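You operate a simulated robot arm through the tools that you are given. There is no shell and no other tool. Be economical: measure what you need, move in short steps, check, and stop when the job is done.

The job below is to be done with a simulated two-armed robot. You get a single attempt, and the scene is never put back.

## Task
Pick up the green cassette from the bottom shelf of the bristle rack with one hand, pass it to the other hand and put it on the top of the green cabinet. Set down upright: cassette.

The check looks at the end state, three seconds after you hand in, the way a careful person would. Anything else that was tipped, shoved, dropped, spilled or broken makes it a failure.

## Robot
Two 7-joint arms with two-finger parallel grippers on one trunk, on a base that drives. Base frame: it is fixed to the floor where the robot stands at the start and does not move with it; the origin is under the middle of the robot, x ahead of it, y to its left, z up. Lengths are in mm, angles in degrees, forces in N, time in s.
The left shoulder is at the start at [50, 177, 963], the right one opposite. With the tool pointing down near the work surface each hand reaches from about 100 to 580 mm from the robot's upright axis, wherever it stands, measured 20 degrees to its own side. Places, roughly: top of the green cabinet [600, 300, 900]. Payload 3.43 kg a hand.
Tool frame (each hand has its own): the origin (TCP) lies between the finger pads and is the grasp point; the fingertips stand 34 mm ahead of it; z points along the fingers, y is the line along which they close. The gripper opens to 128 mm. The fingers are 24 mm wide and 12 mm thick; the gripper's body (48 by 130 mm) begins 96 mm behind the TCP.
Orientation is told as [roll, pitch, yaw] about the base's x, y, z axes, in that order, counted from this pose: with the fingers straight down and closing along the base's y, the tool's x points along the base's -x, its y along +y and its z along -z.

## Interface
- The arms move only by the tool send_rows. It takes "left_rows", "right_rows" or both (then of equal length, played together; a hand with none holds still); each is a list of rows, each a list of 3 entries, a list of its own where there are three numbers: the shift along the tool's x, y, z in mm, then the turn, a rotation vector about the tool's x, y, z in degrees, then the finger opening in mm, from 0 to 128. In form: [[[tx, ty, tz], [wx, wy, wz], claw], ...]. A call has 1 to 10 rows; each row shifts and turns the commanded pose from where the row before left it, along the tool's axes as they then stand. Rows are played at 5 a second. More than 50 mm and 8.6 degrees between two rows, or a gripper value outside its range, and nothing of the call is played. Where a pose cannot be reached the arm comes as near as it can. A force on the tool above 40 N (or 10 N above the force at the start of the call, whichever is more), or a blocked arm, ends the call early, and 0.2 s more pass. Each finger travels about 108 mm/s and halts on what it meets, pressing with about 21 N; the grip force reading is that of the motor and also rises with nothing between the fingers. The clock runs only during rows and for 0.2 s after the last one: add rows that do not move to give the fingers time. It gives the time, the measured TCP pose, the force on the tool (base axes), the opening and the grip force at its end, in the units of the frame above (readings bear some noise), with the torque about the TCP (base axes, N m) and any sound that the robot's microphone picked up.
- Cameras (640 x 400 px; columns grow to the right, rows downward): "scene" is now at [163.7, 4.8, 1142.5]; the picture's right is [0.05, -1.00, 0.00], its down [-0.39, -0.02, -0.92] and it looks along [0.92, 0.05, -0.39] (base axes); focal length 214 px, centre (320, 200). "left" rides on the left gripper at [76, 11, -160] in its tool frame; the picture's right is [-0.15, 0.99, 0.00], its down [-0.88, -0.13, -0.46] and it looks along [-0.45, -0.07, 0.89] (tool axes); focal length 234 px, centre (320, 200). "right" rides on the right gripper at [76, -11, -160] in its tool frame; the picture's right is [0.15, 0.99, 0.00], its down [-0.88, 0.13, -0.46] and it looks along [-0.45, 0.07, 0.89] (tool axes); focal length 234 px, centre (320, 200). There is no depth. A picture from a camera that has moved, and an enlarged one, comes with that camera's place and axes in the base frame and with its lens.
- snapshot(camera): a new picture of that camera. It takes no simulated time.
- lift_body(by): slides the trunk up (or, below 0, down) by that many mm; the arms and the scene camera ride with it, the base frame stays. It gives what a move gives, with no picture.
- drive_base(legs): drives the robot by 1 to 6 legs, each [ahead, turn to the left] in mm and degrees, along the robot's own axes; the way and the turn of a leg run together, so that a leg with both is an arc; at most 1500 mm and 180 degrees a leg. The arms and the cameras ride along, it lands a little off, and it stops where it bumps. It gives what a move gives.
- aim_head(pan, tilt): turns the head with the scene camera to pan (to the left, within 80 degrees either way) and tilt (down, from -29 to 69), counted from straight ahead of the robot. It gives what a move gives.
- close_up(camera, box): a new picture of the part [left, top, right, bottom] of that camera's present view, enlarged. It takes no simulated time.
- close_job(): hands the job in; it is judged then, once.

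Work in short steps. Places have to be worked out from the pictures, the camera data and where the tool is seen: move nearer, look again, correct. Check each grasp and each placing, and mend what went wrong. You have 120 turns and 100 pictures in all, those below and enlarged ones among them. Open the grippers and draw the arms clear of the work before you hand the job in, unless the task says otherwise; then end with one line.

The tools are called after "Call:" by a JSON object that holds its "fn" and its "kwargs". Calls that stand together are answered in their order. send_rows: Moves the arms, as the interface text tells. Its arguments: {"type":"object","properties":{"left_rows":{"type":"array","items":{"type":"array"}},"right_rows":{"type":"array","items":{"type":"array"}}},"required":[]} The other tools are called the same way: lift_body (by) slides the trunk up or down; drive_base (legs) drives the base; aim_head (pan, tilt) turns the head that bears the scene camera; snapshot (camera) takes a picture; close_up (camera, box) takes an enlarged picture of a part of a camera's view; close_job () hands the job in.

At the start:

```text
time: 0.0
left_ee_pos: [437.1, 52.9, 1121.8]
left_tool_rot: [0.0, -0.1, 0.0]
left_force: [-1.1, -0.5, -0.3]
left_torque: [-0.02, 0.03, -0.01]
left_finger_gap: 128.0
left_grasp_force: 0.1
right_ee_pos: [388.1, -302.2, 1104.4]
right_tool_rot: [0.0, 0.0, -0.1]
right_force: [0.3, 0.0, -0.2]
right_torque: [0.02, 0.01, 0.0]
right_finger_gap: 127.8
right_grasp_force: 0.1
trunk travel left (down, up): [-134.0, 267.0]
robot x, y, heading: [1.6, 4.6, 0.2]
head pan, tilt: [3.0, 23.1]
```

scene: 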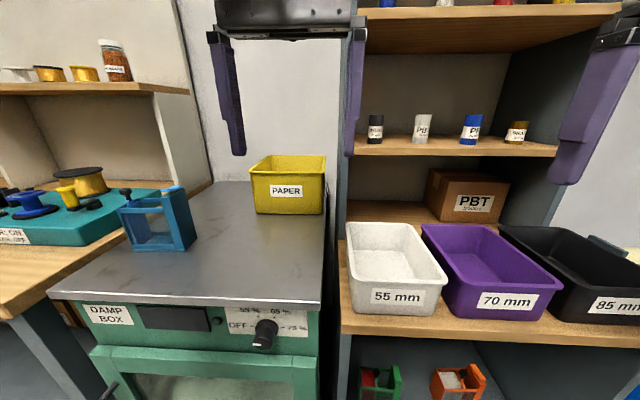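
right: 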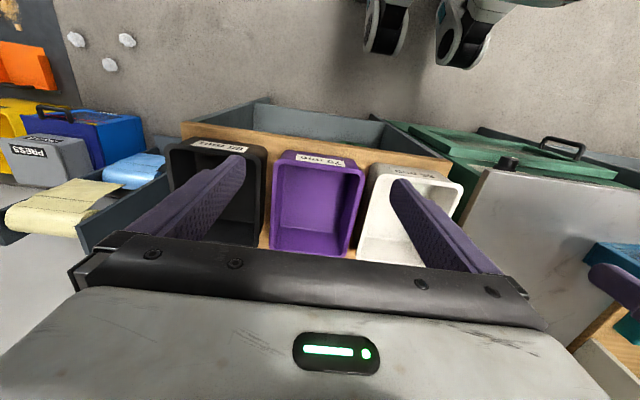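
left: 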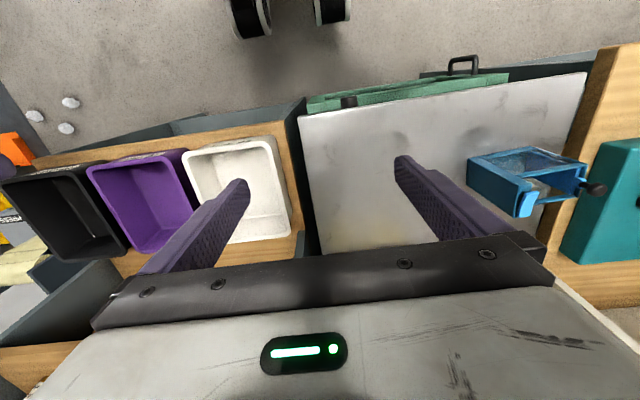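

The green cassette shows low on the rack's bottom shelf at about pixel (380,380). I tilt the head down to see it better.

Call:
{"fn": "aim_head", "kwargs": {"pan": -10, "tilt": 50}}

Call:
{"fn": "snapshot", "kwargs": {"camera": "scene"}}

```text
time: 0.9
left_ee_pos: [437.0, 52.9, 1121.4]
left_tool_rot: [-0.1, -0.1, 0.0]
left_force: [-0.5, 0.0, 0.9]
left_torque: [0.04, 0.01, 0.02]
left_finger_gap: 128.0
left_grasp_force: 0.0
right_ee_pos: [386.8, -303.2, 1104.8]
right_tool_rot: [0.0, -0.1, 0.0]
right_force: [0.9, -0.4, -0.3]
right_torque: [-0.03, 0.0, 0.01]
right_finger_gap: 128.2
right_grasp_force: 0.0
trunk travel left (down, up): [-134.0, 267.0]
robot x, y, heading: [0.5, 4.5, 0.1]
head pan, tilt: [-10.0, 50.0]
```

```text
96 pictures are left
camera scene: at [147.1, -13.3, 1101.9], right [-0.17, -0.98, 0.0], down [-0.75, 0.13, -0.64], along [0.63, -0.11, -0.77], focal length 214 px, centre (320, 200)
```

scene: 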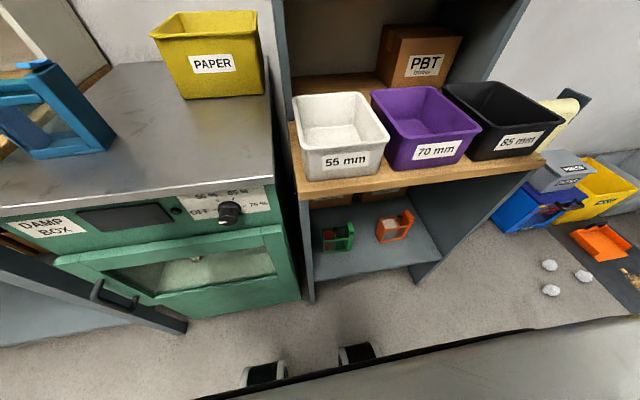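

The cassette is at about (338,236), on a shelf I estimate at z≈280. I take a close-up.

Call:
{"fn": "close_up", "kwargs": {"camera": "scene", "box": [290, 180, 450, 280]}}

Call:
{"fn": "close_up", "kwargs": {"camera": "scene", "box": [0, 0, 320, 200]}}

```text
4.00 times, centred on (370, 230) of scene
camera zoom: at [147.1, -13.3, 1101.9], right [-0.17, -0.98, 0.0], down [-0.75, 0.13, -0.64], along [0.63, -0.11, -0.77], focal length 858 px, centre (120, 80)
```

zoom: 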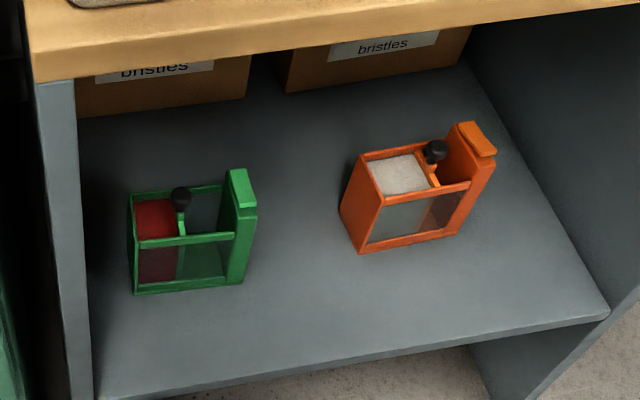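

```text
2.00 times, centred on (160, 100) of scene
camera zoom: at [147.1, -13.3, 1101.9], right [-0.17, -0.98, 0.0], down [-0.75, 0.13, -0.64], along [0.63, -0.11, -0.77], focal length 429 px, centre (640, 400)
```

zoom: 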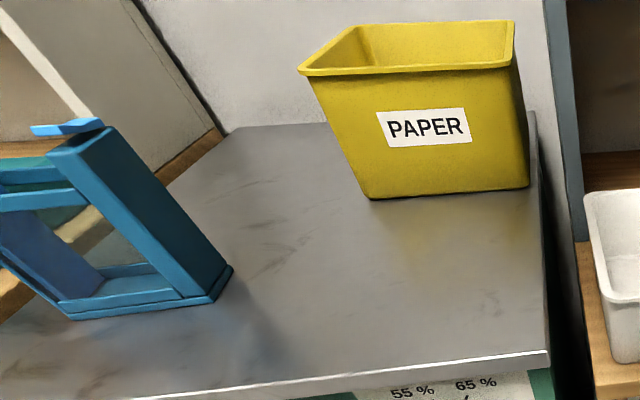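

The cassette's long axis runs roughly along y and its thickness along x, so the right hand will take it from above, closing along x. I retract the right hand clear of the shelf edge and yaw it 90° before lowering.

Call:
{"fn": "send_rows", "kwargs": {"right_rows": [[[45, 20, 0], [0, 0, 0], 100], [[45, 20, 0], [0, 0, 0], 100], [[0, 20, 0], [0, 0, -8], 100], [[0, 0, 0], [0, 0, -8], 100], [[0, 0, 0], [0, 0, -8], 100], [[0, 0, 0], [0, 0, -8], 100], [[0, 0, 0], [0, 0, -8], 100], [[0, 0, 0], [0, 0, -8], 100], [[0, 0, 0], [0, 0, -8], 100], [[0, 0, 0], [0, 0, -8], 100]]}}

Call:
{"fn": "snapshot", "kwargs": {"camera": "scene"}}

```text
time: 3.1
left_ee_pos: [437.3, 52.5, 1121.0]
left_tool_rot: [0.0, 0.0, 0.0]
left_force: [0.4, -0.8, 0.0]
left_torque: [-0.01, -0.02, 0.03]
left_finger_gap: 127.7
left_grasp_force: 0.0
right_ee_pos: [274.9, -200.2, 1062.4]
right_tool_rot: [-0.1, -0.1, 64.1]
right_force: [0.5, 0.2, 0.3]
right_torque: [-0.02, -0.01, 0.03]
right_finger_gap: 99.8
right_grasp_force: 0.1
right hand out of reach, approached as far as the arm can: row 8, 9, 10
trunk travel left (down, up): [-134.0, 267.0]
robot x, y, heading: [0.3, 1.0, -0.2]
head pan, tilt: [-10.0, 50.0]
```

```text
93 pictures are left
camera scene: at [147.1, -13.3, 1101.9], right [-0.17, -0.98, 0.0], down [-0.75, 0.13, -0.64], along [0.63, -0.11, -0.77], focal length 214 px, centre (320, 200)
```

scene: 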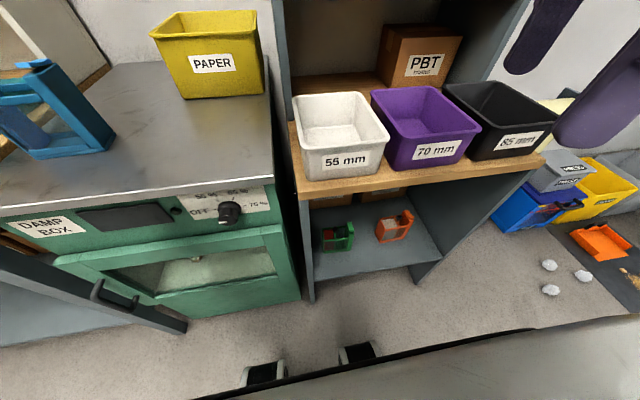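

The right hand reached its limit at this height but is clear of the shelf. I lower the trunk fully, since the left fingertips stay about 50 mm above the cabinet top.

Call:
{"fn": "lift_body", "kwargs": {"by": -100}}

Call:
{"fn": "snapshot", "kwargs": {"camera": "left"}}

Call:
{"fn": "snapshot", "kwargs": {"camera": "right"}}

```text
time: 4.4
left_ee_pos: [438.1, 53.4, 1020.7]
left_tool_rot: [0.1, -0.1, -0.1]
left_force: [0.1, 0.6, -0.3]
left_torque: [0.01, -0.01, -0.01]
left_finger_gap: 127.8
left_grasp_force: 0.1
right_ee_pos: [274.3, -199.5, 961.2]
right_tool_rot: [-0.1, -0.2, 63.9]
right_force: [0.1, 0.4, 0.3]
right_torque: [0.02, -0.02, 0.01]
right_finger_gap: 100.0
right_grasp_force: 0.0
trunk travel left (down, up): [-34.0, 367.0]
robot x, y, heading: [-0.0, 1.5, 0.3]
head pan, tilt: [-10.0, 50.0]
```

```text
92 pictures are left
camera left: at [360.4, 63.9, 1182.1], right [0.15, 0.99, 0.0], down [0.88, -0.13, 0.46], along [0.45, -0.07, -0.89], focal length 234 px, centre (320, 200)
```

left: 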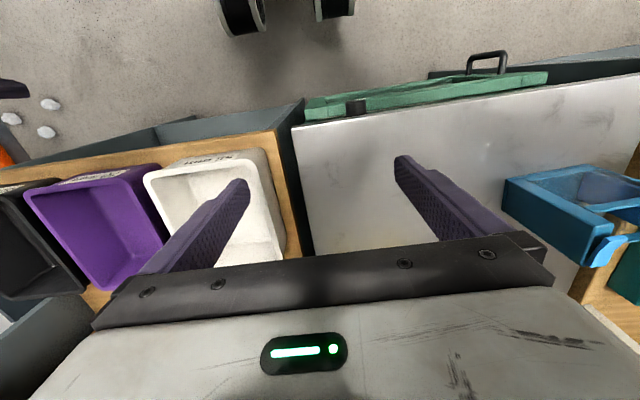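

```text
91 pictures are left
camera right: at [251.6, -272.9, 1122.1], right [-0.95, 0.3, 0.0], down [0.27, 0.85, 0.46], along [0.14, 0.43, -0.89], focal length 234 px, centre (320, 200)
```

right: 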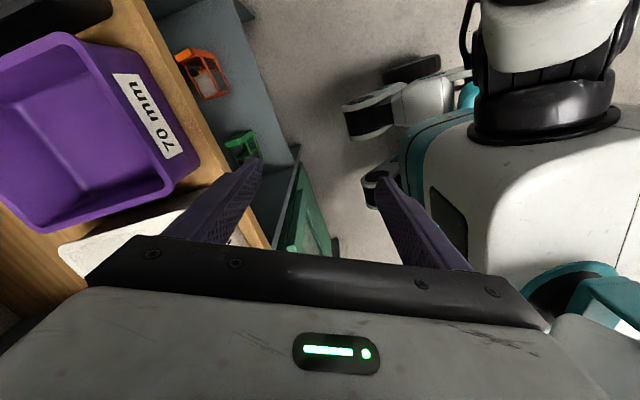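

The rack's wood edge is at x≈440, z≈770, and the cassette is near (570,-167). I lower the right hand in front of the rack.

Call:
{"fn": "send_rows", "kwargs": {"right_rows": [[[0, 0, 45], [0, 0, 0], 100], [[0, 0, 45], [0, 0, 0], 100], [[0, 0, 45], [0, 0, 0], 100], [[0, 0, 45], [0, 0, 0], 100], [[0, 0, 45], [0, 0, 0], 100], [[0, 0, 45], [0, 0, 0], 100], [[0, 0, 40], [0, 0, -8], 100], [[0, 0, 40], [0, 0, -8], 100], [[0, 0, 0], [0, 0, -8], 100]]}}

Call:
{"fn": "lift_body", "kwargs": {"by": -34}}

Call:
{"fn": "snapshot", "kwargs": {"camera": "scene"}}

Call:
{"fn": "snapshot", "kwargs": {"camera": "right"}}

```text
time: 6.4
left_ee_pos: [437.2, 53.4, 1021.7]
left_tool_rot: [-0.1, 0.1, 0.0]
left_force: [0.8, -0.1, -0.5]
left_torque: [0.02, 0.01, 0.03]
left_finger_gap: 128.1
left_grasp_force: 0.1
right_ee_pos: [273.4, -192.8, 612.6]
right_tool_rot: [-0.4, 0.1, 79.5]
right_force: [0.2, -0.4, 0.3]
right_torque: [0.02, 0.01, 0.02]
right_finger_gap: 100.1
right_grasp_force: 0.0
right hand out of reach, approached as far as the arm can: row 8, 9
trunk travel left (down, up): [-34.0, 367.0]
robot x, y, heading: [-0.5, -0.4, -0.3]
head pan, tilt: [-10.0, 50.0]
```

```text
time: 7.2
left_ee_pos: [437.2, 53.1, 987.5]
left_tool_rot: [0.0, -0.1, -0.1]
left_force: [-0.3, 0.2, 0.4]
left_torque: [-0.03, 0.01, -0.02]
left_finger_gap: 128.1
left_grasp_force: 0.1
right_ee_pos: [274.2, -193.2, 578.0]
right_tool_rot: [-0.3, 0.1, 79.4]
right_force: [0.9, 0.2, 0.1]
right_torque: [-0.03, 0.03, 0.0]
right_finger_gap: 99.9
right_grasp_force: 0.1
trunk travel left (down, up): [0.0, 401.0]
robot x, y, heading: [-1.3, 5.4, 0.1]
head pan, tilt: [-10.0, 50.0]
```

```text
90 pictures are left
camera scene: at [147.0, -13.3, 967.9], right [-0.17, -0.98, 0.0], down [-0.75, 0.13, -0.64], along [0.63, -0.11, -0.77], focal length 214 px, centre (320, 200)
```

scene: 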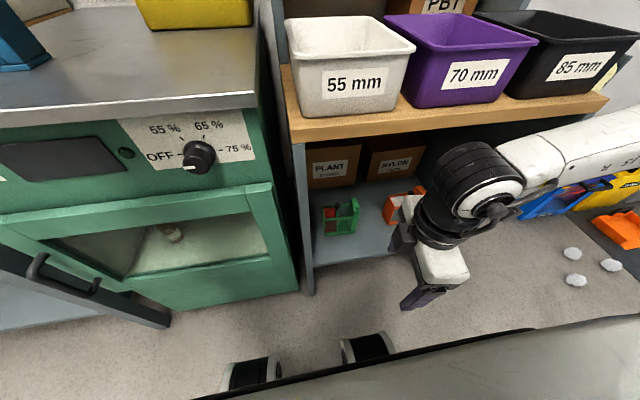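

```text
89 pictures are left
camera right: at [269.2, -269.9, 738.4], right [-1.0, 0.04, -0.01], down [0.03, 0.89, 0.45], along [0.02, 0.45, -0.89], focal length 234 px, centre (320, 200)
```

right: 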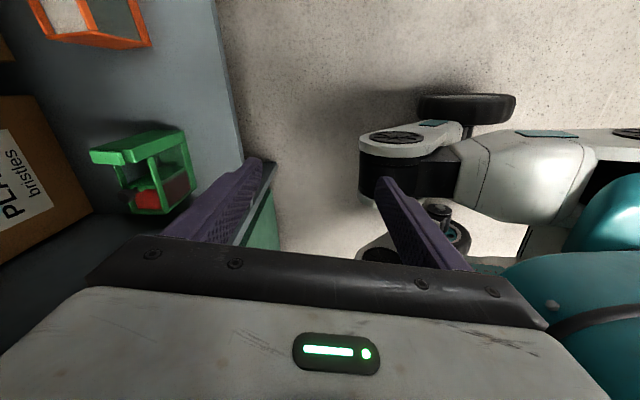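

The hand is now low in front of the rack. I take close-ups of the cassette from both cameras to triangulate it.

Call:
{"fn": "close_up", "kwargs": {"camera": "scene", "box": [290, 180, 418, 260]}}

Call:
{"fn": "close_up", "kwargs": {"camera": "right", "box": [60, 90, 252, 210]}}

```text
5.00 times, centred on (354, 220) of scene
camera zoom: at [147.0, -13.3, 967.9], right [-0.17, -0.98, 0.0], down [-0.75, 0.13, -0.64], along [0.63, -0.11, -0.77], focal length 1072 px, centre (150, 100)
```

zoom: 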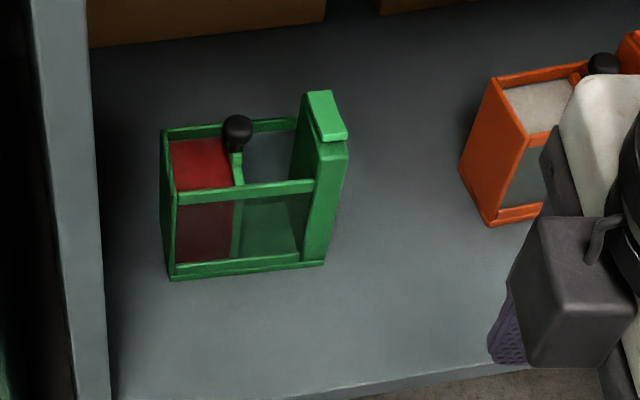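

```text
3.33 times, centred on (156, 150) of right
camera zoom: at [269.2, -269.9, 738.4], right [-1.0, 0.04, -0.01], down [0.03, 0.89, 0.45], along [0.02, 0.45, -0.89], focal length 781 px, centre (867, 367)
```

zoom: 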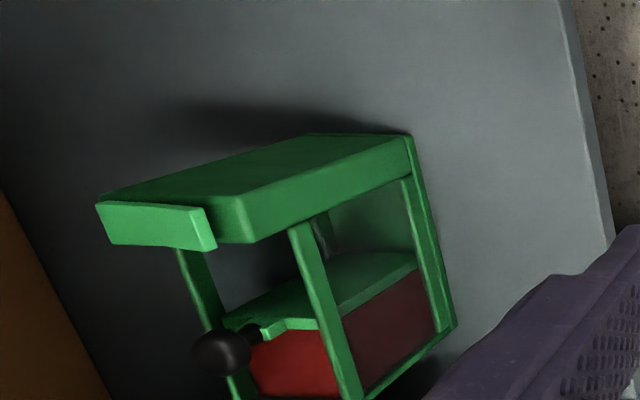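

Triangulation gives these estimates:
- Shelf surface at z≈311.
- Cassette from about y=-202 (post end) to y=-92, x≈521–578, with a yaw of about 3°.
- Post top at z≈445, and the plank above at z≈768.

I lower the right hand further before going forward, shifting right into the gap between the two cassettes.

Call:
{"fn": "send_rows", "kwargs": {"right_rows": [[[20, 0, 40], [0, 0, 0], 100], [[20, 0, 40], [0, 0, 0], 100], [[20, 0, 40], [0, 0, 0], 100], [[0, 0, 40], [0, 0, 0], 100], [[0, 0, 0], [0, 0, 0], 100]]}}

Call:
{"fn": "snapshot", "kwargs": {"camera": "scene"}}

```text
time: 8.4
left_ee_pos: [437.5, 53.2, 986.6]
left_tool_rot: [0.0, -0.1, 0.0]
left_force: [0.7, -0.1, 0.3]
left_torque: [-0.04, -0.01, -0.02]
left_finger_gap: 128.0
left_grasp_force: 0.0
right_ee_pos: [263.0, -254.4, 423.1]
right_tool_rot: [-0.2, -0.1, 79.6]
right_force: [-0.7, 0.0, 0.6]
right_torque: [-0.03, 0.0, -0.01]
right_finger_gap: 99.9
right_grasp_force: 0.1
right hand out of reach, approached as far as the arm can: row 4
trunk travel left (down, up): [0.0, 401.0]
robot x, y, heading: [0.4, 0.4, -0.2]
head pan, tilt: [-10.0, 50.0]
```

```text
86 pictures are left
camera scene: at [147.1, -13.3, 967.9], right [-0.17, -0.98, 0.0], down [-0.75, 0.13, -0.64], along [0.63, -0.11, -0.77], focal length 214 px, centre (320, 200)
```

scene: 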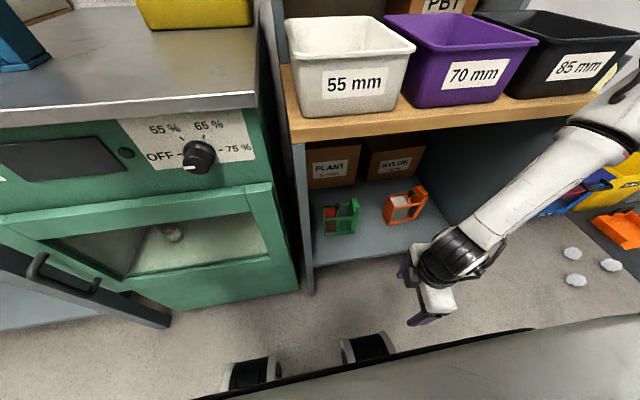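

The elbow sits out to the right near z≈820, and extending the arm should drop it. I reach forward in steps and check.

Call:
{"fn": "send_rows", "kwargs": {"right_rows": [[[-4, -35, 6], [0, 0, 0], 100], [[-4, -35, 6], [0, 0, 0], 100], [[-4, -35, 6], [0, 0, 0], 100], [[0, 0, 0], [0, 0, 0], 100]]}}

Call:
{"fn": "snapshot", "kwargs": {"camera": "scene"}}

```text
time: 9.4
left_ee_pos: [436.7, 51.9, 986.6]
left_tool_rot: [0.1, -0.1, 0.0]
left_force: [-0.1, -0.2, -0.5]
left_torque: [0.01, 0.0, 0.01]
left_finger_gap: 128.1
left_grasp_force: 0.0
right_ee_pos: [330.1, -264.3, 416.6]
right_tool_rot: [-0.8, 0.1, 79.3]
right_force: [0.3, -0.4, 0.0]
right_torque: [0.01, 0.04, 0.02]
right_finger_gap: 100.0
right_grasp_force: 0.1
right hand out of reach, approached as far as the arm can: row 2, 3
trunk travel left (down, up): [0.0, 401.0]
robot x, y, heading: [2.6, -1.6, -0.0]
head pan, tilt: [-10.0, 50.0]
```

```text
85 pictures are left
camera scene: at [147.0, -13.4, 967.9], right [-0.17, -0.98, 0.0], down [-0.75, 0.13, -0.64], along [0.63, -0.11, -0.77], focal length 214 px, centre (320, 200)
```

scene: 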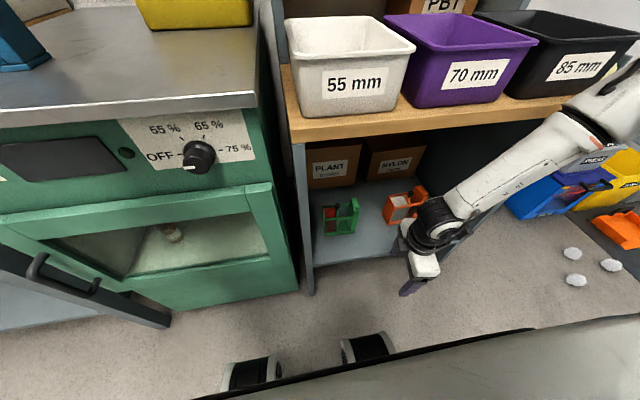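

The wrist seems to be at its yaw limit near +80°. I pull back and turn the hand the other way towards −90°, which gives the same closing line.

Call:
{"fn": "send_rows", "kwargs": {"right_rows": [[[0, 40, 0], [0, 0, 8.5], 60], [[0, 20, 0], [0, 0, 8.5], 60], [[0, 0, 0], [0, 0, 8.5], 60], [[0, 0, 0], [0, 0, 8.5], 60], [[0, 0, 0], [0, 0, 8.5], 60], [[0, 0, 0], [0, 0, 8.5], 60], [[0, 0, 0], [0, 0, 8.5], 60], [[0, 0, 0], [0, 0, 8.5], 60], [[0, 0, 0], [0, 0, 8.5], 60], [[0, 0, 0], [0, 0, 8.5], 60]]}}

Call:
{"fn": "send_rows", "kwargs": {"right_rows": [[[0, 0, 0], [0, 0, 8.5], 60], [[0, 0, 0], [0, 0, 8.5], 60], [[0, 0, 0], [0, 0, 8.5], 60], [[0, 0, 0], [0, 0, 8.5], 60], [[0, 0, 0], [0, 0, 8.5], 60], [[0, 0, 0], [0, 0, 8.5], 60], [[0, 0, 0], [0, 0, 8.5], 60], [[0, 0, 0], [0, 0, 8.5], 60], [[0, 0, 0], [0, 0, 8.5], 60], [[0, 0, 0], [0, 0, 8.5], 60]]}}

```text
time: 11.6
left_ee_pos: [437.1, 53.5, 988.6]
left_tool_rot: [0.0, -0.1, -0.1]
left_force: [0.0, 0.6, -0.4]
left_torque: [-0.02, 0.0, 0.01]
left_finger_gap: 127.8
left_grasp_force: 0.1
right_ee_pos: [271.7, -254.5, 422.7]
right_tool_rot: [-0.1, -0.3, -5.6]
right_force: [0.3, -0.3, 0.0]
right_torque: [0.01, -0.02, -0.01]
right_finger_gap: 60.1
right_grasp_force: 0.0
right hand out of reach, approached as far as the arm can: row 1, 2
trunk travel left (down, up): [0.0, 401.0]
robot x, y, heading: [2.5, 1.2, 0.0]
head pan, tilt: [-10.0, 50.0]
```

```text
time: 13.8
left_ee_pos: [437.3, 53.0, 987.1]
left_tool_rot: [0.1, 0.0, 0.0]
left_force: [-0.5, -1.0, 0.5]
left_torque: [0.01, 0.04, 0.01]
left_finger_gap: 128.0
left_grasp_force: 0.0
right_ee_pos: [271.7, -253.0, 422.6]
right_tool_rot: [0.4, -0.2, -90.8]
right_force: [-0.7, -0.1, -0.4]
right_torque: [-0.01, 0.01, -0.02]
right_finger_gap: 59.8
right_grasp_force: 0.0
trunk travel left (down, up): [0.0, 401.0]
robot x, y, heading: [1.7, 2.9, -0.1]
head pan, tilt: [-10.0, 50.0]
```

Yaw −91° works. In this pose tool y is about +x and tool x about +y, so I extend forward with the fingers at 100.

Call:
{"fn": "send_rows", "kwargs": {"right_rows": [[[0, 40, 3], [0, 0, 2], 100], [[0, 40, 3], [0, 0, 0], 100], [[0, 40, 3], [0, 0, 0], 100], [[0, 0, 0], [0, 0, 0], 100]]}}

Call:
{"fn": "snapshot", "kwargs": {"camera": "scene"}}

```text
time: 14.8
left_ee_pos: [438.0, 52.9, 987.4]
left_tool_rot: [0.0, -0.1, 0.0]
left_force: [0.6, 0.0, 0.6]
left_torque: [-0.01, 0.01, -0.04]
left_finger_gap: 128.1
left_grasp_force: 0.1
right_ee_pos: [388.3, -267.4, 429.4]
right_tool_rot: [0.4, -0.1, -92.5]
right_force: [0.1, -0.4, -0.4]
right_torque: [0.01, 0.01, -0.02]
right_finger_gap: 100.0
right_grasp_force: 0.0
right hand out of reach, approached as far as the arm can: row 2, 3
trunk travel left (down, up): [0.0, 401.0]
robot x, y, heading: [-2.1, 0.0, -0.0]
head pan, tilt: [-10.0, 50.0]
```

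```text
84 pictures are left
camera scene: at [147.0, -13.4, 967.9], right [-0.17, -0.98, 0.0], down [-0.75, 0.13, -0.64], along [0.63, -0.11, -0.77], focal length 214 px, centre (320, 200)
```

scene: 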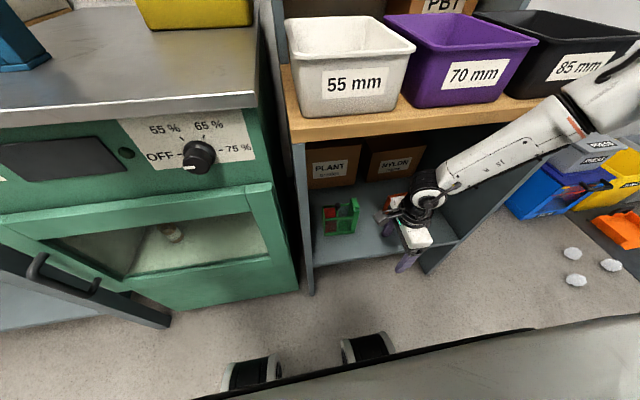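

The elbow is close to the plank and wrist limits stop the vertical tool. I tilt the hand so the fingers point left-down, which lowers the wrist and elbow, then see how far it reaches.

Call:
{"fn": "send_rows", "kwargs": {"right_rows": [[[0, 0, 0], [0, 8, 0], 100], [[0, 0, 0], [0, 8, 0], 100], [[0, 0, 0], [0, 8, 0], 100], [[0, 0, 0], [0, 8, 0], 100], [[0, 30, 0], [0, 0, 0], 100], [[0, 30, 0], [0, 0, 0], 100], [[0, 0, 0], [0, 0, 0], 100]]}}

Call:
{"fn": "snapshot", "kwargs": {"camera": "scene"}}

```text
time: 16.4
left_ee_pos: [436.1, 53.5, 987.3]
left_tool_rot: [0.0, -0.1, 0.0]
left_force: [-1.2, 0.5, -0.1]
left_torque: [-0.01, -0.01, 0.0]
left_finger_gap: 128.0
left_grasp_force: 0.1
right_ee_pos: [440.6, -272.5, 447.4]
right_tool_rot: [0.5, 31.7, -92.4]
right_force: [0.1, 0.3, 0.3]
right_torque: [0.02, 0.01, -0.01]
right_finger_gap: 100.0
right_grasp_force: 0.1
right hand out of reach, approached as far as the arm can: row 5, 6
trunk travel left (down, up): [0.0, 401.0]
robot x, y, heading: [0.1, -1.2, -0.1]
head pan, tilt: [-10.0, 50.0]
```

```text
83 pictures are left
camera scene: at [147.0, -13.4, 967.9], right [-0.17, -0.98, 0.0], down [-0.75, 0.13, -0.64], along [0.63, -0.11, -0.77], focal length 214 px, centre (320, 200)
```

scene: 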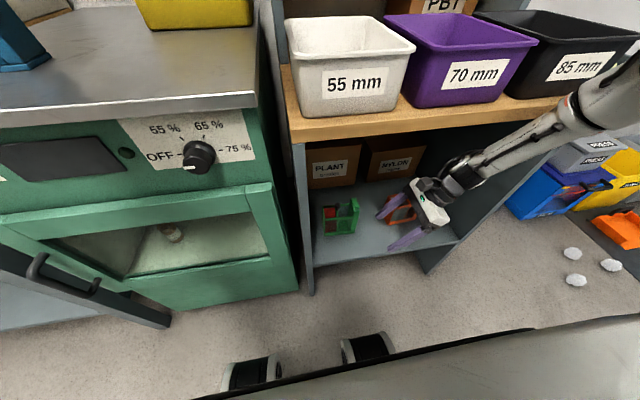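

Reach is still limited this way. A better plan is to grip the cassette's two ends (about 111 mm apart, opening 128) from the front, fingers pointing forward and 30° down, so the body stays outside the rack. I back out and turn the hand towards yaw 0.

Call:
{"fn": "send_rows", "kwargs": {"right_rows": [[[0, -40, 0], [0, 0, 0], 60], [[0, -40, 0], [0, 0, 0], 60], [[0, -40, 0], [0, -8, 0], 60], [[0, -40, 0], [0, -8, 0], 60], [[0, 0, 0], [0, -8, 0], 60], [[0, 0, 0], [0, -8, -8], 60], [[0, 0, 0], [0, 0, -8], 60], [[0, 0, 0], [0, 0, -8], 60], [[0, 0, 0], [0, 0, -8], 60], [[0, 0, 0], [0, 0, -8], 60]]}}

Call:
{"fn": "send_rows", "kwargs": {"right_rows": [[[0, 0, 0], [0, 0, -8], 60], [[0, 0, 0], [0, 0, -8], 60], [[0, 0, 0], [0, 0, -8], 60], [[0, 0, 0], [0, 0, -8], 60], [[0, 0, 0], [0, 0, -8], 60], [[0, 0, 0], [0, 0, -8], 60], [[0, 0, 0], [0, -8, 0], 60], [[0, 0, 0], [0, -8, 0], 60], [[0, 0, 0], [0, -8, 0], 60], [[0, 0, 0], [0, -8, 0], 60]]}}

Call:
{"fn": "snapshot", "kwargs": {"camera": "scene"}}

```text
refused: row 6 steps farther than a row can; nothing moved
```

```text
time: 18.6
left_ee_pos: [436.5, 52.7, 986.4]
left_tool_rot: [-0.1, -0.1, 0.0]
left_force: [-0.2, 0.1, -0.3]
left_torque: [0.01, 0.01, 0.03]
left_finger_gap: 127.9
left_grasp_force: 0.0
right_ee_pos: [437.8, -272.0, 449.1]
right_tool_rot: [23.6, -8.8, -52.9]
right_force: [0.1, 0.4, -0.3]
right_torque: [0.03, -0.02, 0.01]
right_finger_gap: 60.2
right_grasp_force: 0.2
right hand out of reach, approached as far as the arm can: row 6
trunk travel left (down, up): [0.0, 401.0]
robot x, y, heading: [-1.4, 0.7, -0.0]
head pan, tilt: [-10.0, 50.0]
```

```text
82 pictures are left
camera scene: at [147.0, -13.3, 967.9], right [-0.17, -0.98, 0.0], down [-0.75, 0.13, -0.64], along [0.63, -0.11, -0.77], focal length 214 px, centre (320, 200)
```

scene: 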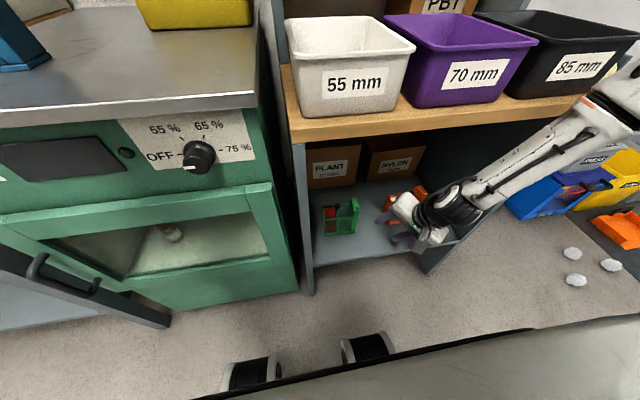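

The second call alone ran in place with no contact, leaving the hand at roll 24, pitch −9, yaw −53. I back out along base −x, which is (0.596, −0.694, −0.404) in tool axes.

Call:
{"fn": "send_rows", "kwargs": {"right_rows": [[[25, -29, -17], [0, 0, 0], 60], [[25, -29, -17], [0, 0, 0], 60], [[25, -29, -17], [0, 0, 0], 60], [[25, -29, -17], [0, 0, 0], 60], [[0, 0, 0], [0, 0, 0], 60]]}}

```text
time: 19.8
left_ee_pos: [437.7, 53.1, 986.7]
left_tool_rot: [0.0, -0.1, 0.1]
left_force: [0.1, 1.0, -0.3]
left_torque: [0.03, -0.01, 0.0]
left_finger_gap: 128.0
left_grasp_force: 0.1
right_ee_pos: [277.4, -274.7, 442.0]
right_tool_rot: [23.7, -8.8, -53.0]
right_force: [0.9, -0.2, 0.4]
right_torque: [-0.01, 0.01, -0.01]
right_finger_gap: 60.0
right_grasp_force: 0.0
right hand out of reach, approached as far as the arm can: row 4
trunk travel left (down, up): [0.0, 401.0]
robot x, y, heading: [-1.5, -1.3, 0.2]
head pan, tilt: [-10.0, 50.0]
```

Now I rotate to yaw −3, pitch −60 (fingers forward and 30° down).

Call:
{"fn": "send_rows", "kwargs": {"right_rows": [[[0, 0, 0], [-1.0, -4.71, -6.37], 60], [[0, 0, 0], [-1.0, -4.71, -6.37], 60], [[0, 0, 0], [-1.0, -4.71, -6.37], 60], [[0, 0, 0], [-1.0, -4.71, -6.37], 60], [[0, 0, 0], [-1.0, -4.71, -6.37], 60], [[0, 0, 0], [-1.0, -4.71, -6.37], 60], [[0, 0, 0], [-1.0, -4.71, -6.37], 60], [[0, 0, 0], [-1.0, -4.71, -6.37], 60], [[0, 0, 0], [0, 0, 0], 60]]}}

Call:
{"fn": "snapshot", "kwargs": {"camera": "scene"}}

Call:
{"fn": "snapshot", "kwargs": {"camera": "right"}}

```text
time: 21.8
left_ee_pos: [436.1, 52.9, 986.2]
left_tool_rot: [-0.1, 0.0, 0.0]
left_force: [-0.2, -0.7, -0.2]
left_torque: [-0.01, -0.01, -0.01]
left_finger_gap: 128.1
left_grasp_force: 0.1
right_ee_pos: [310.5, -479.5, 560.7]
right_tool_rot: [0.6, -59.8, -3.6]
right_force: [-0.6, -0.3, -1.4]
right_torque: [-0.02, 0.01, -0.01]
right_finger_gap: 60.3
right_grasp_force: 0.0
right hand out of reach, approached as far as the arm can: row 1, 2, 3, 4, 5, 6, 7, 8
trunk travel left (down, up): [0.0, 401.0]
robot x, y, heading: [0.2, -1.5, 0.1]
head pan, tilt: [-10.0, 50.0]
```

```text
81 pictures are left
camera scene: at [147.0, -13.4, 967.9], right [-0.17, -0.98, 0.0], down [-0.75, 0.13, -0.64], along [0.63, -0.11, -0.77], focal length 214 px, centre (320, 200)
```

scene: 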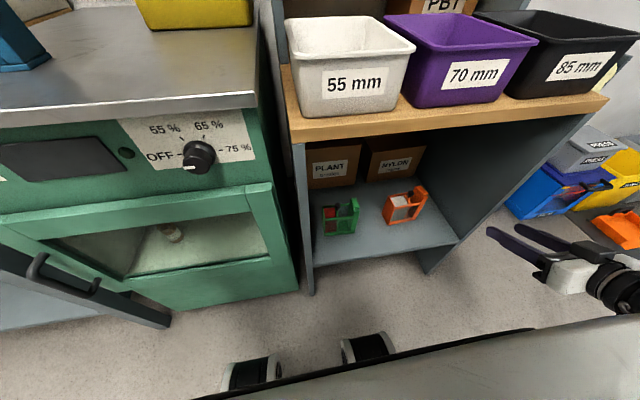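

```text
80 pictures are left
camera right: at [134.2, -481.3, 574.7], right [-0.02, 0.99, -0.12], down [0.06, 0.12, 0.99], along [1.0, 0.01, -0.06], focal length 234 px, centre (320, 200)
```

right: 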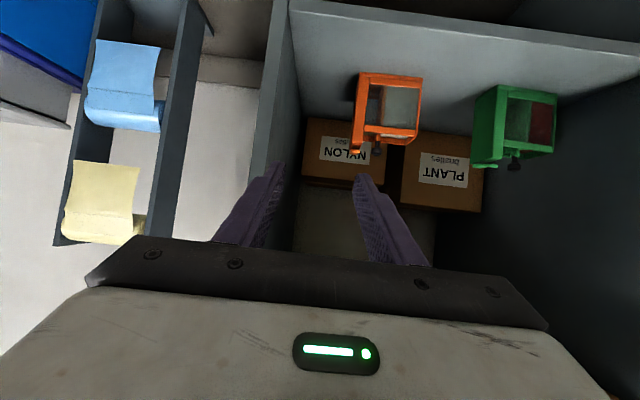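

The hand got pushed far right by its near-body limit, but the posture is now elbow-back. I move it to about (400,-150,400) in front of the shelf.

Call:
{"fn": "send_rows", "kwargs": {"right_rows": [[[13, 42, 18], [0, 0, 0], 60], [[13, 42, 18], [0, 0, 0], 60], [[13, 42, 18], [0, 0, 0], 60], [[13, 42, 18], [0, 0, 0], 60], [[13, 42, 18], [0, 0, 0], 60], [[13, 42, 18], [0, 0, 0], 60], [[13, 42, 18], [0, 0, 0], 60], [[13, 42, 18], [0, 0, 0], 60], [[0, 0, 0], [0, 0, 0], 60]]}}

Call:
{"fn": "snapshot", "kwargs": {"camera": "scene"}}

```text
time: 23.8
left_ee_pos: [437.0, 53.0, 987.5]
left_tool_rot: [0.0, -0.1, 0.0]
left_force: [-0.1, 0.1, 0.1]
left_torque: [0.01, 0.01, -0.01]
left_finger_gap: 128.2
left_grasp_force: 0.0
right_ee_pos: [321.4, -481.0, 552.3]
right_tool_rot: [0.2, -59.9, -3.2]
right_force: [0.8, 0.0, 0.1]
right_torque: [0.0, 0.0, 0.02]
right_finger_gap: 60.0
right_grasp_force: 0.2
right hand out of reach, approached as far as the arm can: row 1, 2, 3, 4, 5, 6, 7, 8
trunk travel left (down, up): [0.0, 401.0]
robot x, y, heading: [0.1, -1.6, 0.1]
head pan, tilt: [-10.0, 50.0]
```

```text
79 pictures are left
camera scene: at [147.0, -13.4, 967.9], right [-0.17, -0.98, 0.0], down [-0.75, 0.13, -0.64], along [0.63, -0.11, -0.77], focal length 214 px, centre (320, 200)
```

scene: 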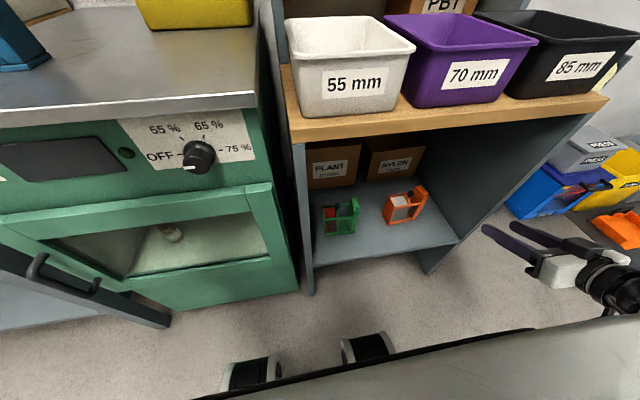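

The arm is stuck at a joint limit in this posture, and backing the robot up would give room. I check the surroundings first.

Call:
{"fn": "aim_head", "kwargs": {"pan": 80, "tilt": 35}}

Call:
{"fn": "snapshot", "kwargs": {"camera": "scene"}}

Call:
{"fn": "aim_head", "kwargs": {"pan": -80, "tilt": 35}}

Call:
{"fn": "snapshot", "kwargs": {"camera": "scene"}}

```text
time: 25.5
left_ee_pos: [437.6, 53.9, 987.0]
left_tool_rot: [0.0, -0.2, 0.0]
left_force: [0.5, 0.0, 0.4]
left_torque: [-0.01, -0.01, 0.01]
left_finger_gap: 128.0
left_grasp_force: 0.0
right_ee_pos: [321.1, -481.0, 552.2]
right_tool_rot: [0.2, -59.9, -3.1]
right_force: [-0.7, -0.6, -0.3]
right_torque: [0.01, -0.01, -0.01]
right_finger_gap: 60.0
right_grasp_force: 0.0
trunk travel left (down, up): [0.0, 401.0]
robot x, y, heading: [-0.5, -2.0, -0.0]
head pan, tilt: [80.0, 35.0]
```

```text
78 pictures are left
camera scene: at [86.5, 86.7, 989.6], right [0.98, -0.17, 0.0], down [-0.1, -0.56, -0.82], along [0.14, 0.81, -0.57], focal length 214 px, centre (320, 200)
```

scene: 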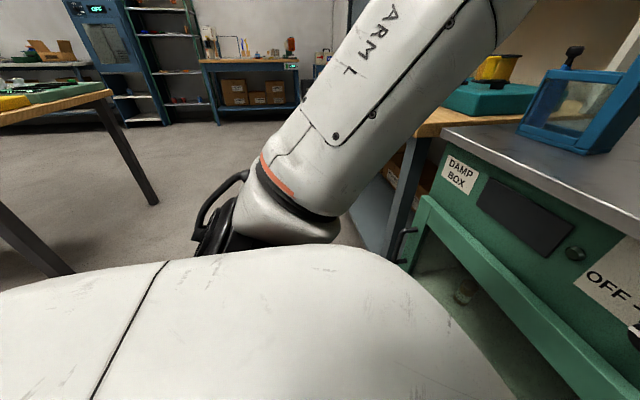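

```text
time: 27.9
left_ee_pos: [437.6, 53.4, 987.6]
left_tool_rot: [-0.1, -0.1, 0.0]
left_force: [-0.1, 1.0, 0.0]
left_torque: [-0.02, 0.01, -0.01]
left_finger_gap: 127.9
left_grasp_force: 0.1
right_ee_pos: [323.1, -480.7, 553.2]
right_tool_rot: [0.2, -59.9, -3.2]
right_force: [0.4, -0.5, -0.2]
right_torque: [-0.01, -0.01, 0.0]
right_finger_gap: 59.8
right_grasp_force: 0.1
trunk travel left (down, up): [0.0, 401.0]
robot x, y, heading: [0.9, 0.1, -0.1]
head pan, tilt: [-80.0, 35.0]
```

```text
77 pictures are left
camera scene: at [86.5, -86.7, 989.6], right [-0.98, -0.17, 0.0], down [-0.1, 0.56, -0.82], along [0.14, -0.81, -0.57], focal length 214 px, centre (320, 200)
```

scene: 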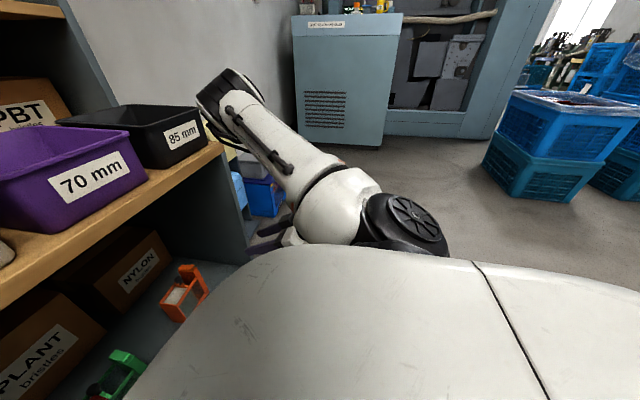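

Behind looks free, and the right elbow is forward and high near the rack end. I back the robot up 250 mm to get working room.

Call:
{"fn": "drive_base", "kwargs": {"legs": [[-250, 0]]}}

Call:
{"fn": "aim_head", "kwargs": {"pan": -20, "tilt": 45}}

Call:
{"fn": "send_rows", "kwargs": {"right_rows": [[[0, 25, 30], [0, 0, 0], 60], [[0, 25, 30], [0, 0, 0], 60], [[0, 25, 30], [0, 0, 0], 60], [[0, 25, 30], [0, 0, 0], 60], [[0, 0, 0], [0, 0, 0], 60]]}}

Call:
{"fn": "snapshot", "kwargs": {"camera": "scene"}}

```text
time: 29.8
left_ee_pos: [187.7, 54.8, 987.5]
left_tool_rot: [0.0, 0.0, 0.1]
left_force: [-0.3, 0.6, -0.6]
left_torque: [-0.02, -0.02, 0.01]
left_finger_gap: 127.9
left_grasp_force: 0.1
right_ee_pos: [74.9, -480.7, 551.5]
right_tool_rot: [0.3, -59.9, -3.1]
right_force: [0.1, 0.3, -0.1]
right_torque: [-0.03, -0.01, -0.02]
right_finger_gap: 60.0
right_grasp_force: 0.1
trunk travel left (down, up): [0.0, 401.0]
robot x, y, heading: [-247.8, 2.1, 0.2]
head pan, tilt: [-80.0, 35.0]
```

```text
time: 31.1
left_ee_pos: [187.0, 55.0, 987.7]
left_tool_rot: [0.0, -0.1, 0.2]
left_force: [0.6, 0.4, 0.2]
left_torque: [-0.01, 0.01, 0.0]
left_finger_gap: 127.9
left_grasp_force: 0.0
right_ee_pos: [75.0, -479.0, 552.9]
right_tool_rot: [0.2, -59.9, -2.9]
right_force: [-0.4, -0.6, 0.3]
right_torque: [0.01, -0.04, 0.03]
right_finger_gap: 60.1
right_grasp_force: 0.1
trunk travel left (down, up): [0.0, 401.0]
robot x, y, heading: [-249.6, 2.3, 0.3]
head pan, tilt: [-20.0, 45.0]
```

```text
time: 32.2
left_ee_pos: [188.3, 54.5, 987.6]
left_tool_rot: [-0.1, -0.1, 0.2]
left_force: [0.4, -0.3, -0.9]
left_torque: [0.01, 0.01, -0.02]
left_finger_gap: 127.9
left_grasp_force: 0.0
right_ee_pos: [190.5, -470.7, 501.6]
right_tool_rot: [1.3, -59.8, -3.8]
right_force: [1.0, -0.2, 0.4]
right_torque: [0.03, 0.01, 0.01]
right_finger_gap: 60.4
right_grasp_force: 0.0
right hand out of reach, approached as far as the arm can: row 1, 2, 3, 4
trunk travel left (down, up): [0.0, 401.0]
robot x, y, heading: [-243.9, -0.7, -0.1]
head pan, tilt: [-20.0, 45.0]
```

```text
76 pictures are left
camera scene: at [-101.0, -27.7, 974.8], right [-0.34, -0.94, 0.0], down [-0.67, 0.24, -0.71], along [0.67, -0.24, -0.71], focal length 214 px, centre (320, 200)
```

scene: 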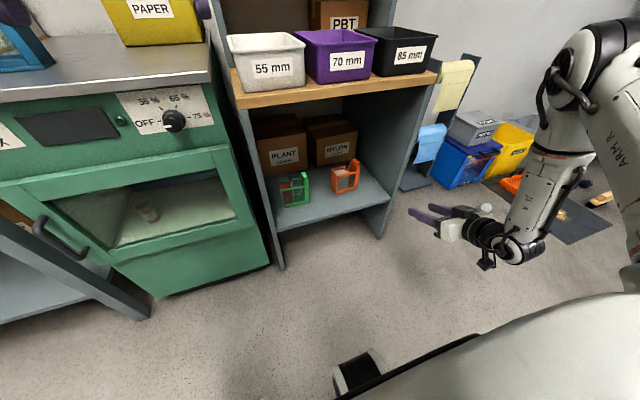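

Lateral motion is limited with the fingers straight ahead. I test whether yawing the hand inward (about +30°) frees motion to the left.

Call:
{"fn": "send_rows", "kwargs": {"right_rows": [[[0, 0, 0], [-6.9, 0, -4], 60], [[0, 0, 0], [-6.9, 0, -4], 60], [[0, 0, 0], [-6.9, 0, -4], 60], [[0, 0, 0], [-6.9, 0, -4], 60], [[0, 35, 0], [0, 0, 0], 60], [[0, 35, 0], [0, 0, 0], 60], [[0, 35, 0], [0, 0, 0], 60], [[0, 35, 0], [0, 0, 0], 60], [[0, 35, 0], [0, 0, 0], 60], [[0, 0, 0], [0, 0, 0], 60]]}}

Call:
{"fn": "snapshot", "kwargs": {"camera": "scene"}}

```text
time: 34.6
left_ee_pos: [188.5, 54.4, 987.2]
left_tool_rot: [0.0, -0.1, 0.2]
left_force: [-0.3, 0.8, -0.5]
left_torque: [0.0, -0.03, 0.02]
left_finger_gap: 128.1
left_grasp_force: 0.0
right_ee_pos: [-68.1, -330.5, 402.7]
right_tool_rot: [15.3, -35.7, 17.5]
right_force: [-0.4, -0.3, 0.5]
right_torque: [0.0, 0.0, 0.03]
right_finger_gap: 60.0
right_grasp_force: 0.0
right hand out of reach, approached as far as the arm can: row 7
trunk travel left (down, up): [0.0, 401.0]
robot x, y, heading: [-249.3, -0.2, 0.2]
head pan, tilt: [-20.0, 45.0]
stopped in row 10 (right hand): the arm was blocked; the commanded pose is now the measured one
```

```text
75 pictures are left
camera scene: at [-101.2, -27.6, 974.9], right [-0.34, -0.94, 0.0], down [-0.67, 0.24, -0.71], along [0.67, -0.24, -0.71], focal length 214 px, centre (320, 200)
```

scene: 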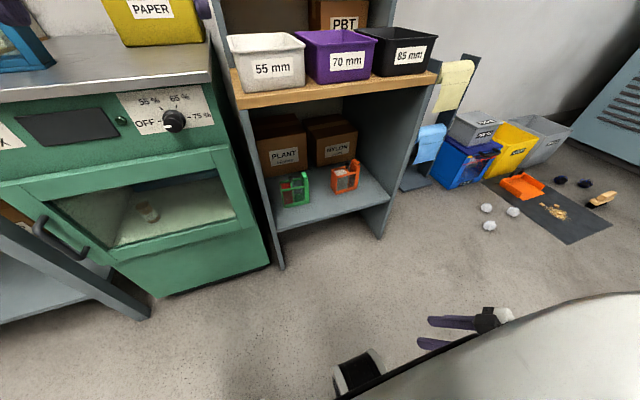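

The arm swung into another posture, seemingly elbow low, and was blocked near the base. I move it gently forward, up and outward.

Call:
{"fn": "send_rows", "kwargs": {"right_rows": [[[-33, -15, -5], [0, 0, 0], 60], [[-33, -15, -5], [0, 0, 0], 60], [[-33, -15, -5], [0, 0, 0], 60], [[-33, -15, -5], [0, 0, 0], 60], [[0, 0, 0], [0, 0, 0], 60], [[0, 0, 0], [0, 0, 0], 60]]}}

Call:
{"fn": "snapshot", "kwargs": {"camera": "scene"}}

```text
time: 36.0
left_ee_pos: [187.6, 53.5, 987.3]
left_tool_rot: [0.0, 0.1, 0.1]
left_force: [0.1, 0.0, -0.2]
left_torque: [-0.01, 0.0, -0.01]
left_finger_gap: 128.2
left_grasp_force: 0.2
right_ee_pos: [51.3, -358.3, 484.9]
right_tool_rot: [15.3, -35.7, 17.5]
right_force: [-0.5, 0.1, 0.5]
right_torque: [-0.04, 0.0, 0.0]
right_finger_gap: 59.9
right_grasp_force: 0.1
trunk travel left (down, up): [0.0, 401.0]
robot x, y, heading: [-247.1, 3.5, -0.0]
head pan, tilt: [-20.0, 45.0]
```

```text
74 pictures are left
camera scene: at [-101.0, -27.7, 974.8], right [-0.34, -0.94, 0.0], down [-0.67, 0.24, -0.71], along [0.67, -0.24, -0.71], focal length 214 px, centre (320, 200)
```

scene: 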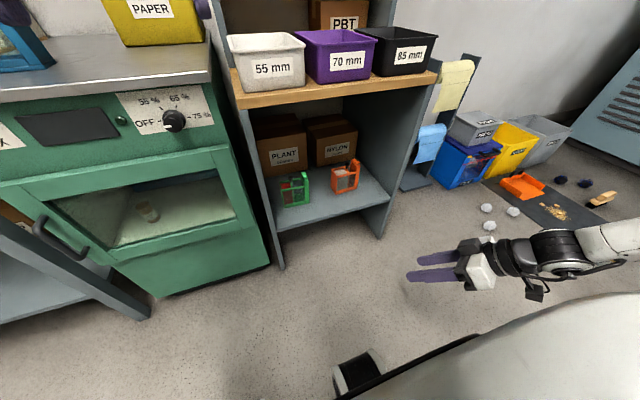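

The posture is much better now. I rotate to yaw −3, pitch −60 from here.

Call:
{"fn": "send_rows", "kwargs": {"right_rows": [[[0, 0, 0], [6.06, -5.17, 2.12], 60], [[0, 0, 0], [6.06, -5.17, 2.12], 60], [[0, 0, 0], [6.06, -5.17, 2.12], 60], [[0, 0, 0], [6.06, -5.17, 2.12], 60], [[0, 0, 0], [6.06, -5.17, 2.12], 60], [[0, 0, 0], [0, 0, 0], 60]]}}

```text
time: 37.5
left_ee_pos: [188.0, 55.1, 988.0]
left_tool_rot: [0.0, 0.1, 0.2]
left_force: [-0.1, 0.8, -0.2]
left_torque: [-0.02, 0.02, 0.0]
left_finger_gap: 128.1
left_grasp_force: 0.0
right_ee_pos: [59.3, -403.8, 524.9]
right_tool_rot: [0.5, -59.5, -2.9]
right_force: [-0.3, -0.3, -0.8]
right_torque: [-0.02, -0.01, -0.01]
right_finger_gap: 59.9
right_grasp_force: 0.0
right hand out of reach, approached as far as the arm can: row 3, 4, 5
trunk travel left (down, up): [0.0, 401.0]
robot x, y, heading: [-249.4, -0.9, 0.2]
head pan, tilt: [-20.0, 45.0]
```

Orientation is reached. I extend forward, left and down towards (250,-250,405).

Call:
{"fn": "send_rows", "kwargs": {"right_rows": [[[2, 20, 42], [0, 0, 0], 60], [[2, 20, 42], [0, 0, 0], 60], [[2, 25, 36], [0, 0, 0], 60], [[2, 30, 34], [0, 0, 0], 60], [[2, 32, 32], [0, 0, 0], 60], [[2, 32, 32], [0, 0, 0], 60], [[0, 0, 0], [0, 0, 0], 60]]}}

Call:
{"fn": "snapshot", "kwargs": {"camera": "scene"}}

```text
time: 39.0
left_ee_pos: [189.2, 54.8, 987.1]
left_tool_rot: [0.0, 0.0, 0.1]
left_force: [0.0, 0.0, 0.0]
left_torque: [-0.03, -0.04, 0.0]
left_finger_gap: 128.1
left_grasp_force: 0.1
right_ee_pos: [139.7, -416.1, 563.1]
right_tool_rot: [0.0, -60.0, -2.8]
right_force: [-0.3, 0.7, 0.0]
right_torque: [0.0, 0.0, -0.02]
right_finger_gap: 60.0
right_grasp_force: 0.1
right hand out of reach, approached as far as the arm can: row 1, 2, 3, 4, 5, 6
trunk travel left (down, up): [0.0, 401.0]
robot x, y, heading: [-252.0, -2.6, 0.1]
head pan, tilt: [-20.0, 45.0]
```

```text
73 pictures are left
camera scene: at [-101.0, -27.7, 974.8], right [-0.34, -0.94, 0.0], down [-0.67, 0.24, -0.71], along [0.67, -0.24, -0.71], focal length 214 px, centre (320, 200)
```

scene: 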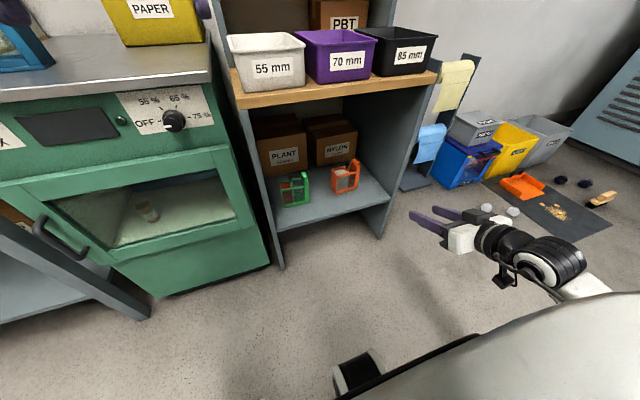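

Still limited laterally. I look at the arm's present posture to choose a better branch.

Call:
{"fn": "aim_head", "kwargs": {"pan": -70, "tilt": 55}}

Call:
{"fn": "snapshot", "kwargs": {"camera": "scene"}}

```text
time: 40.2
left_ee_pos: [187.9, 54.6, 986.4]
left_tool_rot: [0.1, 0.0, 0.2]
left_force: [-0.3, 0.0, -0.3]
left_torque: [0.0, -0.03, -0.02]
left_finger_gap: 127.9
left_grasp_force: 0.0
right_ee_pos: [141.1, -415.7, 563.4]
right_tool_rot: [0.0, -60.0, -2.8]
right_force: [-0.5, 1.1, -0.2]
right_torque: [0.03, 0.01, 0.0]
right_finger_gap: 60.0
right_grasp_force: 0.1
trunk travel left (down, up): [0.0, 401.0]
robot x, y, heading: [-249.7, 5.4, 0.4]
head pan, tilt: [-70.0, 55.0]
```

```text
72 pictures are left
camera scene: at [-152.5, -67.8, 961.4], right [-0.94, -0.35, 0.0], down [-0.28, 0.77, -0.57], along [0.2, -0.54, -0.82], focal length 214 px, centre (320, 200)
```

scene: 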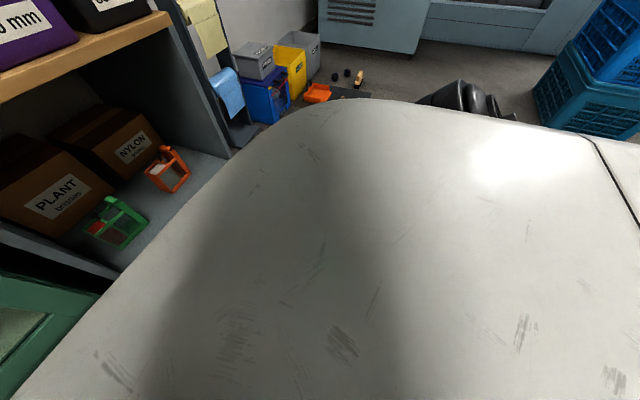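

The elbow is abducted at about shoulder height. Pointing the fingers horizontally or slightly up should bring the elbow down, so I try pitch to −92 and then lower.

Call:
{"fn": "send_rows", "kwargs": {"right_rows": [[[0, 0, 0], [0, -8, 0], 60], [[0, 0, 0], [0, -8, 0], 60], [[0, 0, 0], [0, -8, 0], 60], [[0, 0, 0], [0, -8, 0], 60], [[30, 0, 0], [0, 0, 0], 60], [[30, 0, 0], [0, 0, 0], 60], [[30, 0, 0], [0, 0, 0], 60], [[30, 0, 0], [0, 0, 0], 60], [[0, 0, 0], [0, 0, 0], 60]]}}

Call:
{"fn": "snapshot", "kwargs": {"camera": "scene"}}

```text
time: 42.2
left_ee_pos: [188.9, 53.6, 986.9]
left_tool_rot: [-0.1, 0.0, 0.2]
left_force: [-0.3, 0.3, 0.0]
left_torque: [-0.01, 0.05, -0.01]
left_finger_gap: 127.8
left_grasp_force: 0.0
right_ee_pos: [108.4, -522.9, 567.5]
right_tool_rot: [-179.4, -88.1, 176.6]
right_force: [-0.5, -0.4, -0.3]
right_torque: [-0.01, -0.01, 0.0]
right_finger_gap: 59.9
right_grasp_force: 0.2
right hand out of reach, approached as far as the arm can: row 1, 2, 3, 4, 5, 6, 7, 8
trunk travel left (down, up): [0.0, 401.0]
robot x, y, heading: [-250.5, -0.5, 0.3]
head pan, tilt: [-70.0, 55.0]
```

```text
71 pictures are left
camera scene: at [-152.6, -67.8, 961.4], right [-0.94, -0.35, 0.0], down [-0.28, 0.77, -0.57], along [0.2, -0.54, -0.82], focal length 214 px, centre (320, 200)
```

scene: 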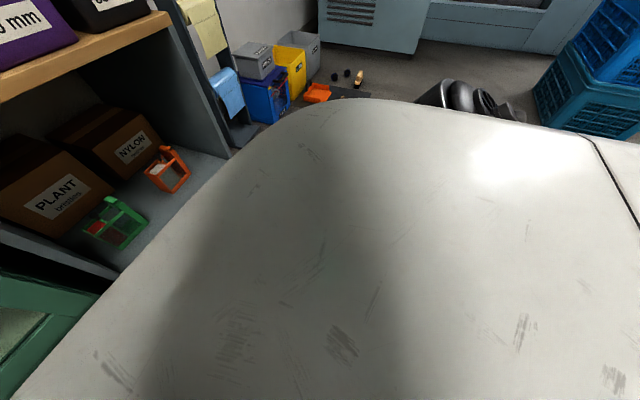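

The branch keeps drifting right with a folded arm. The target needs an almost straight arm at 45° down, with the tool nearly aligned to it. I first yaw the fingers outward and pitch them down, then stretch the arm out forward-right-down, and will swing inward later.

Call:
{"fn": "send_rows", "kwargs": {"right_rows": [[[0, 0, 0], [6.75, 0, 0], 60], [[0, 0, 0], [6.75, 0, 0], 60], [[0, 0, 0], [6.75, 0, 0], 60], [[0, 0, 0], [6.75, 0, 0], 60], [[0, 0, 0], [0, 8, 0], 60], [[0, 0, 0], [0, 8, 0], 60], [[0, 0, 0], [0, 8, 0], 60], [[0, 0, 0], [0, 8, 0], 60], [[0, 0, 0], [0, 0, 0], 60]]}}

```text
time: 44.2
left_ee_pos: [188.8, 55.1, 987.0]
left_tool_rot: [0.0, 0.0, 0.3]
left_force: [-0.8, -0.9, 0.2]
left_torque: [0.02, -0.03, 0.02]
left_finger_gap: 128.3
left_grasp_force: 0.0
right_ee_pos: [113.1, -663.1, 575.3]
right_tool_rot: [2.0, -59.7, -27.2]
right_force: [-0.5, -0.3, -0.1]
right_torque: [0.0, 0.0, 0.07]
right_finger_gap: 60.1
right_grasp_force: 0.1
right hand out of reach, approached as far as the arm can: row 1, 2, 3, 4, 5
trunk travel left (down, up): [0.0, 401.0]
robot x, y, heading: [-248.0, 2.4, 0.1]
head pan, tilt: [-70.0, 55.0]
```

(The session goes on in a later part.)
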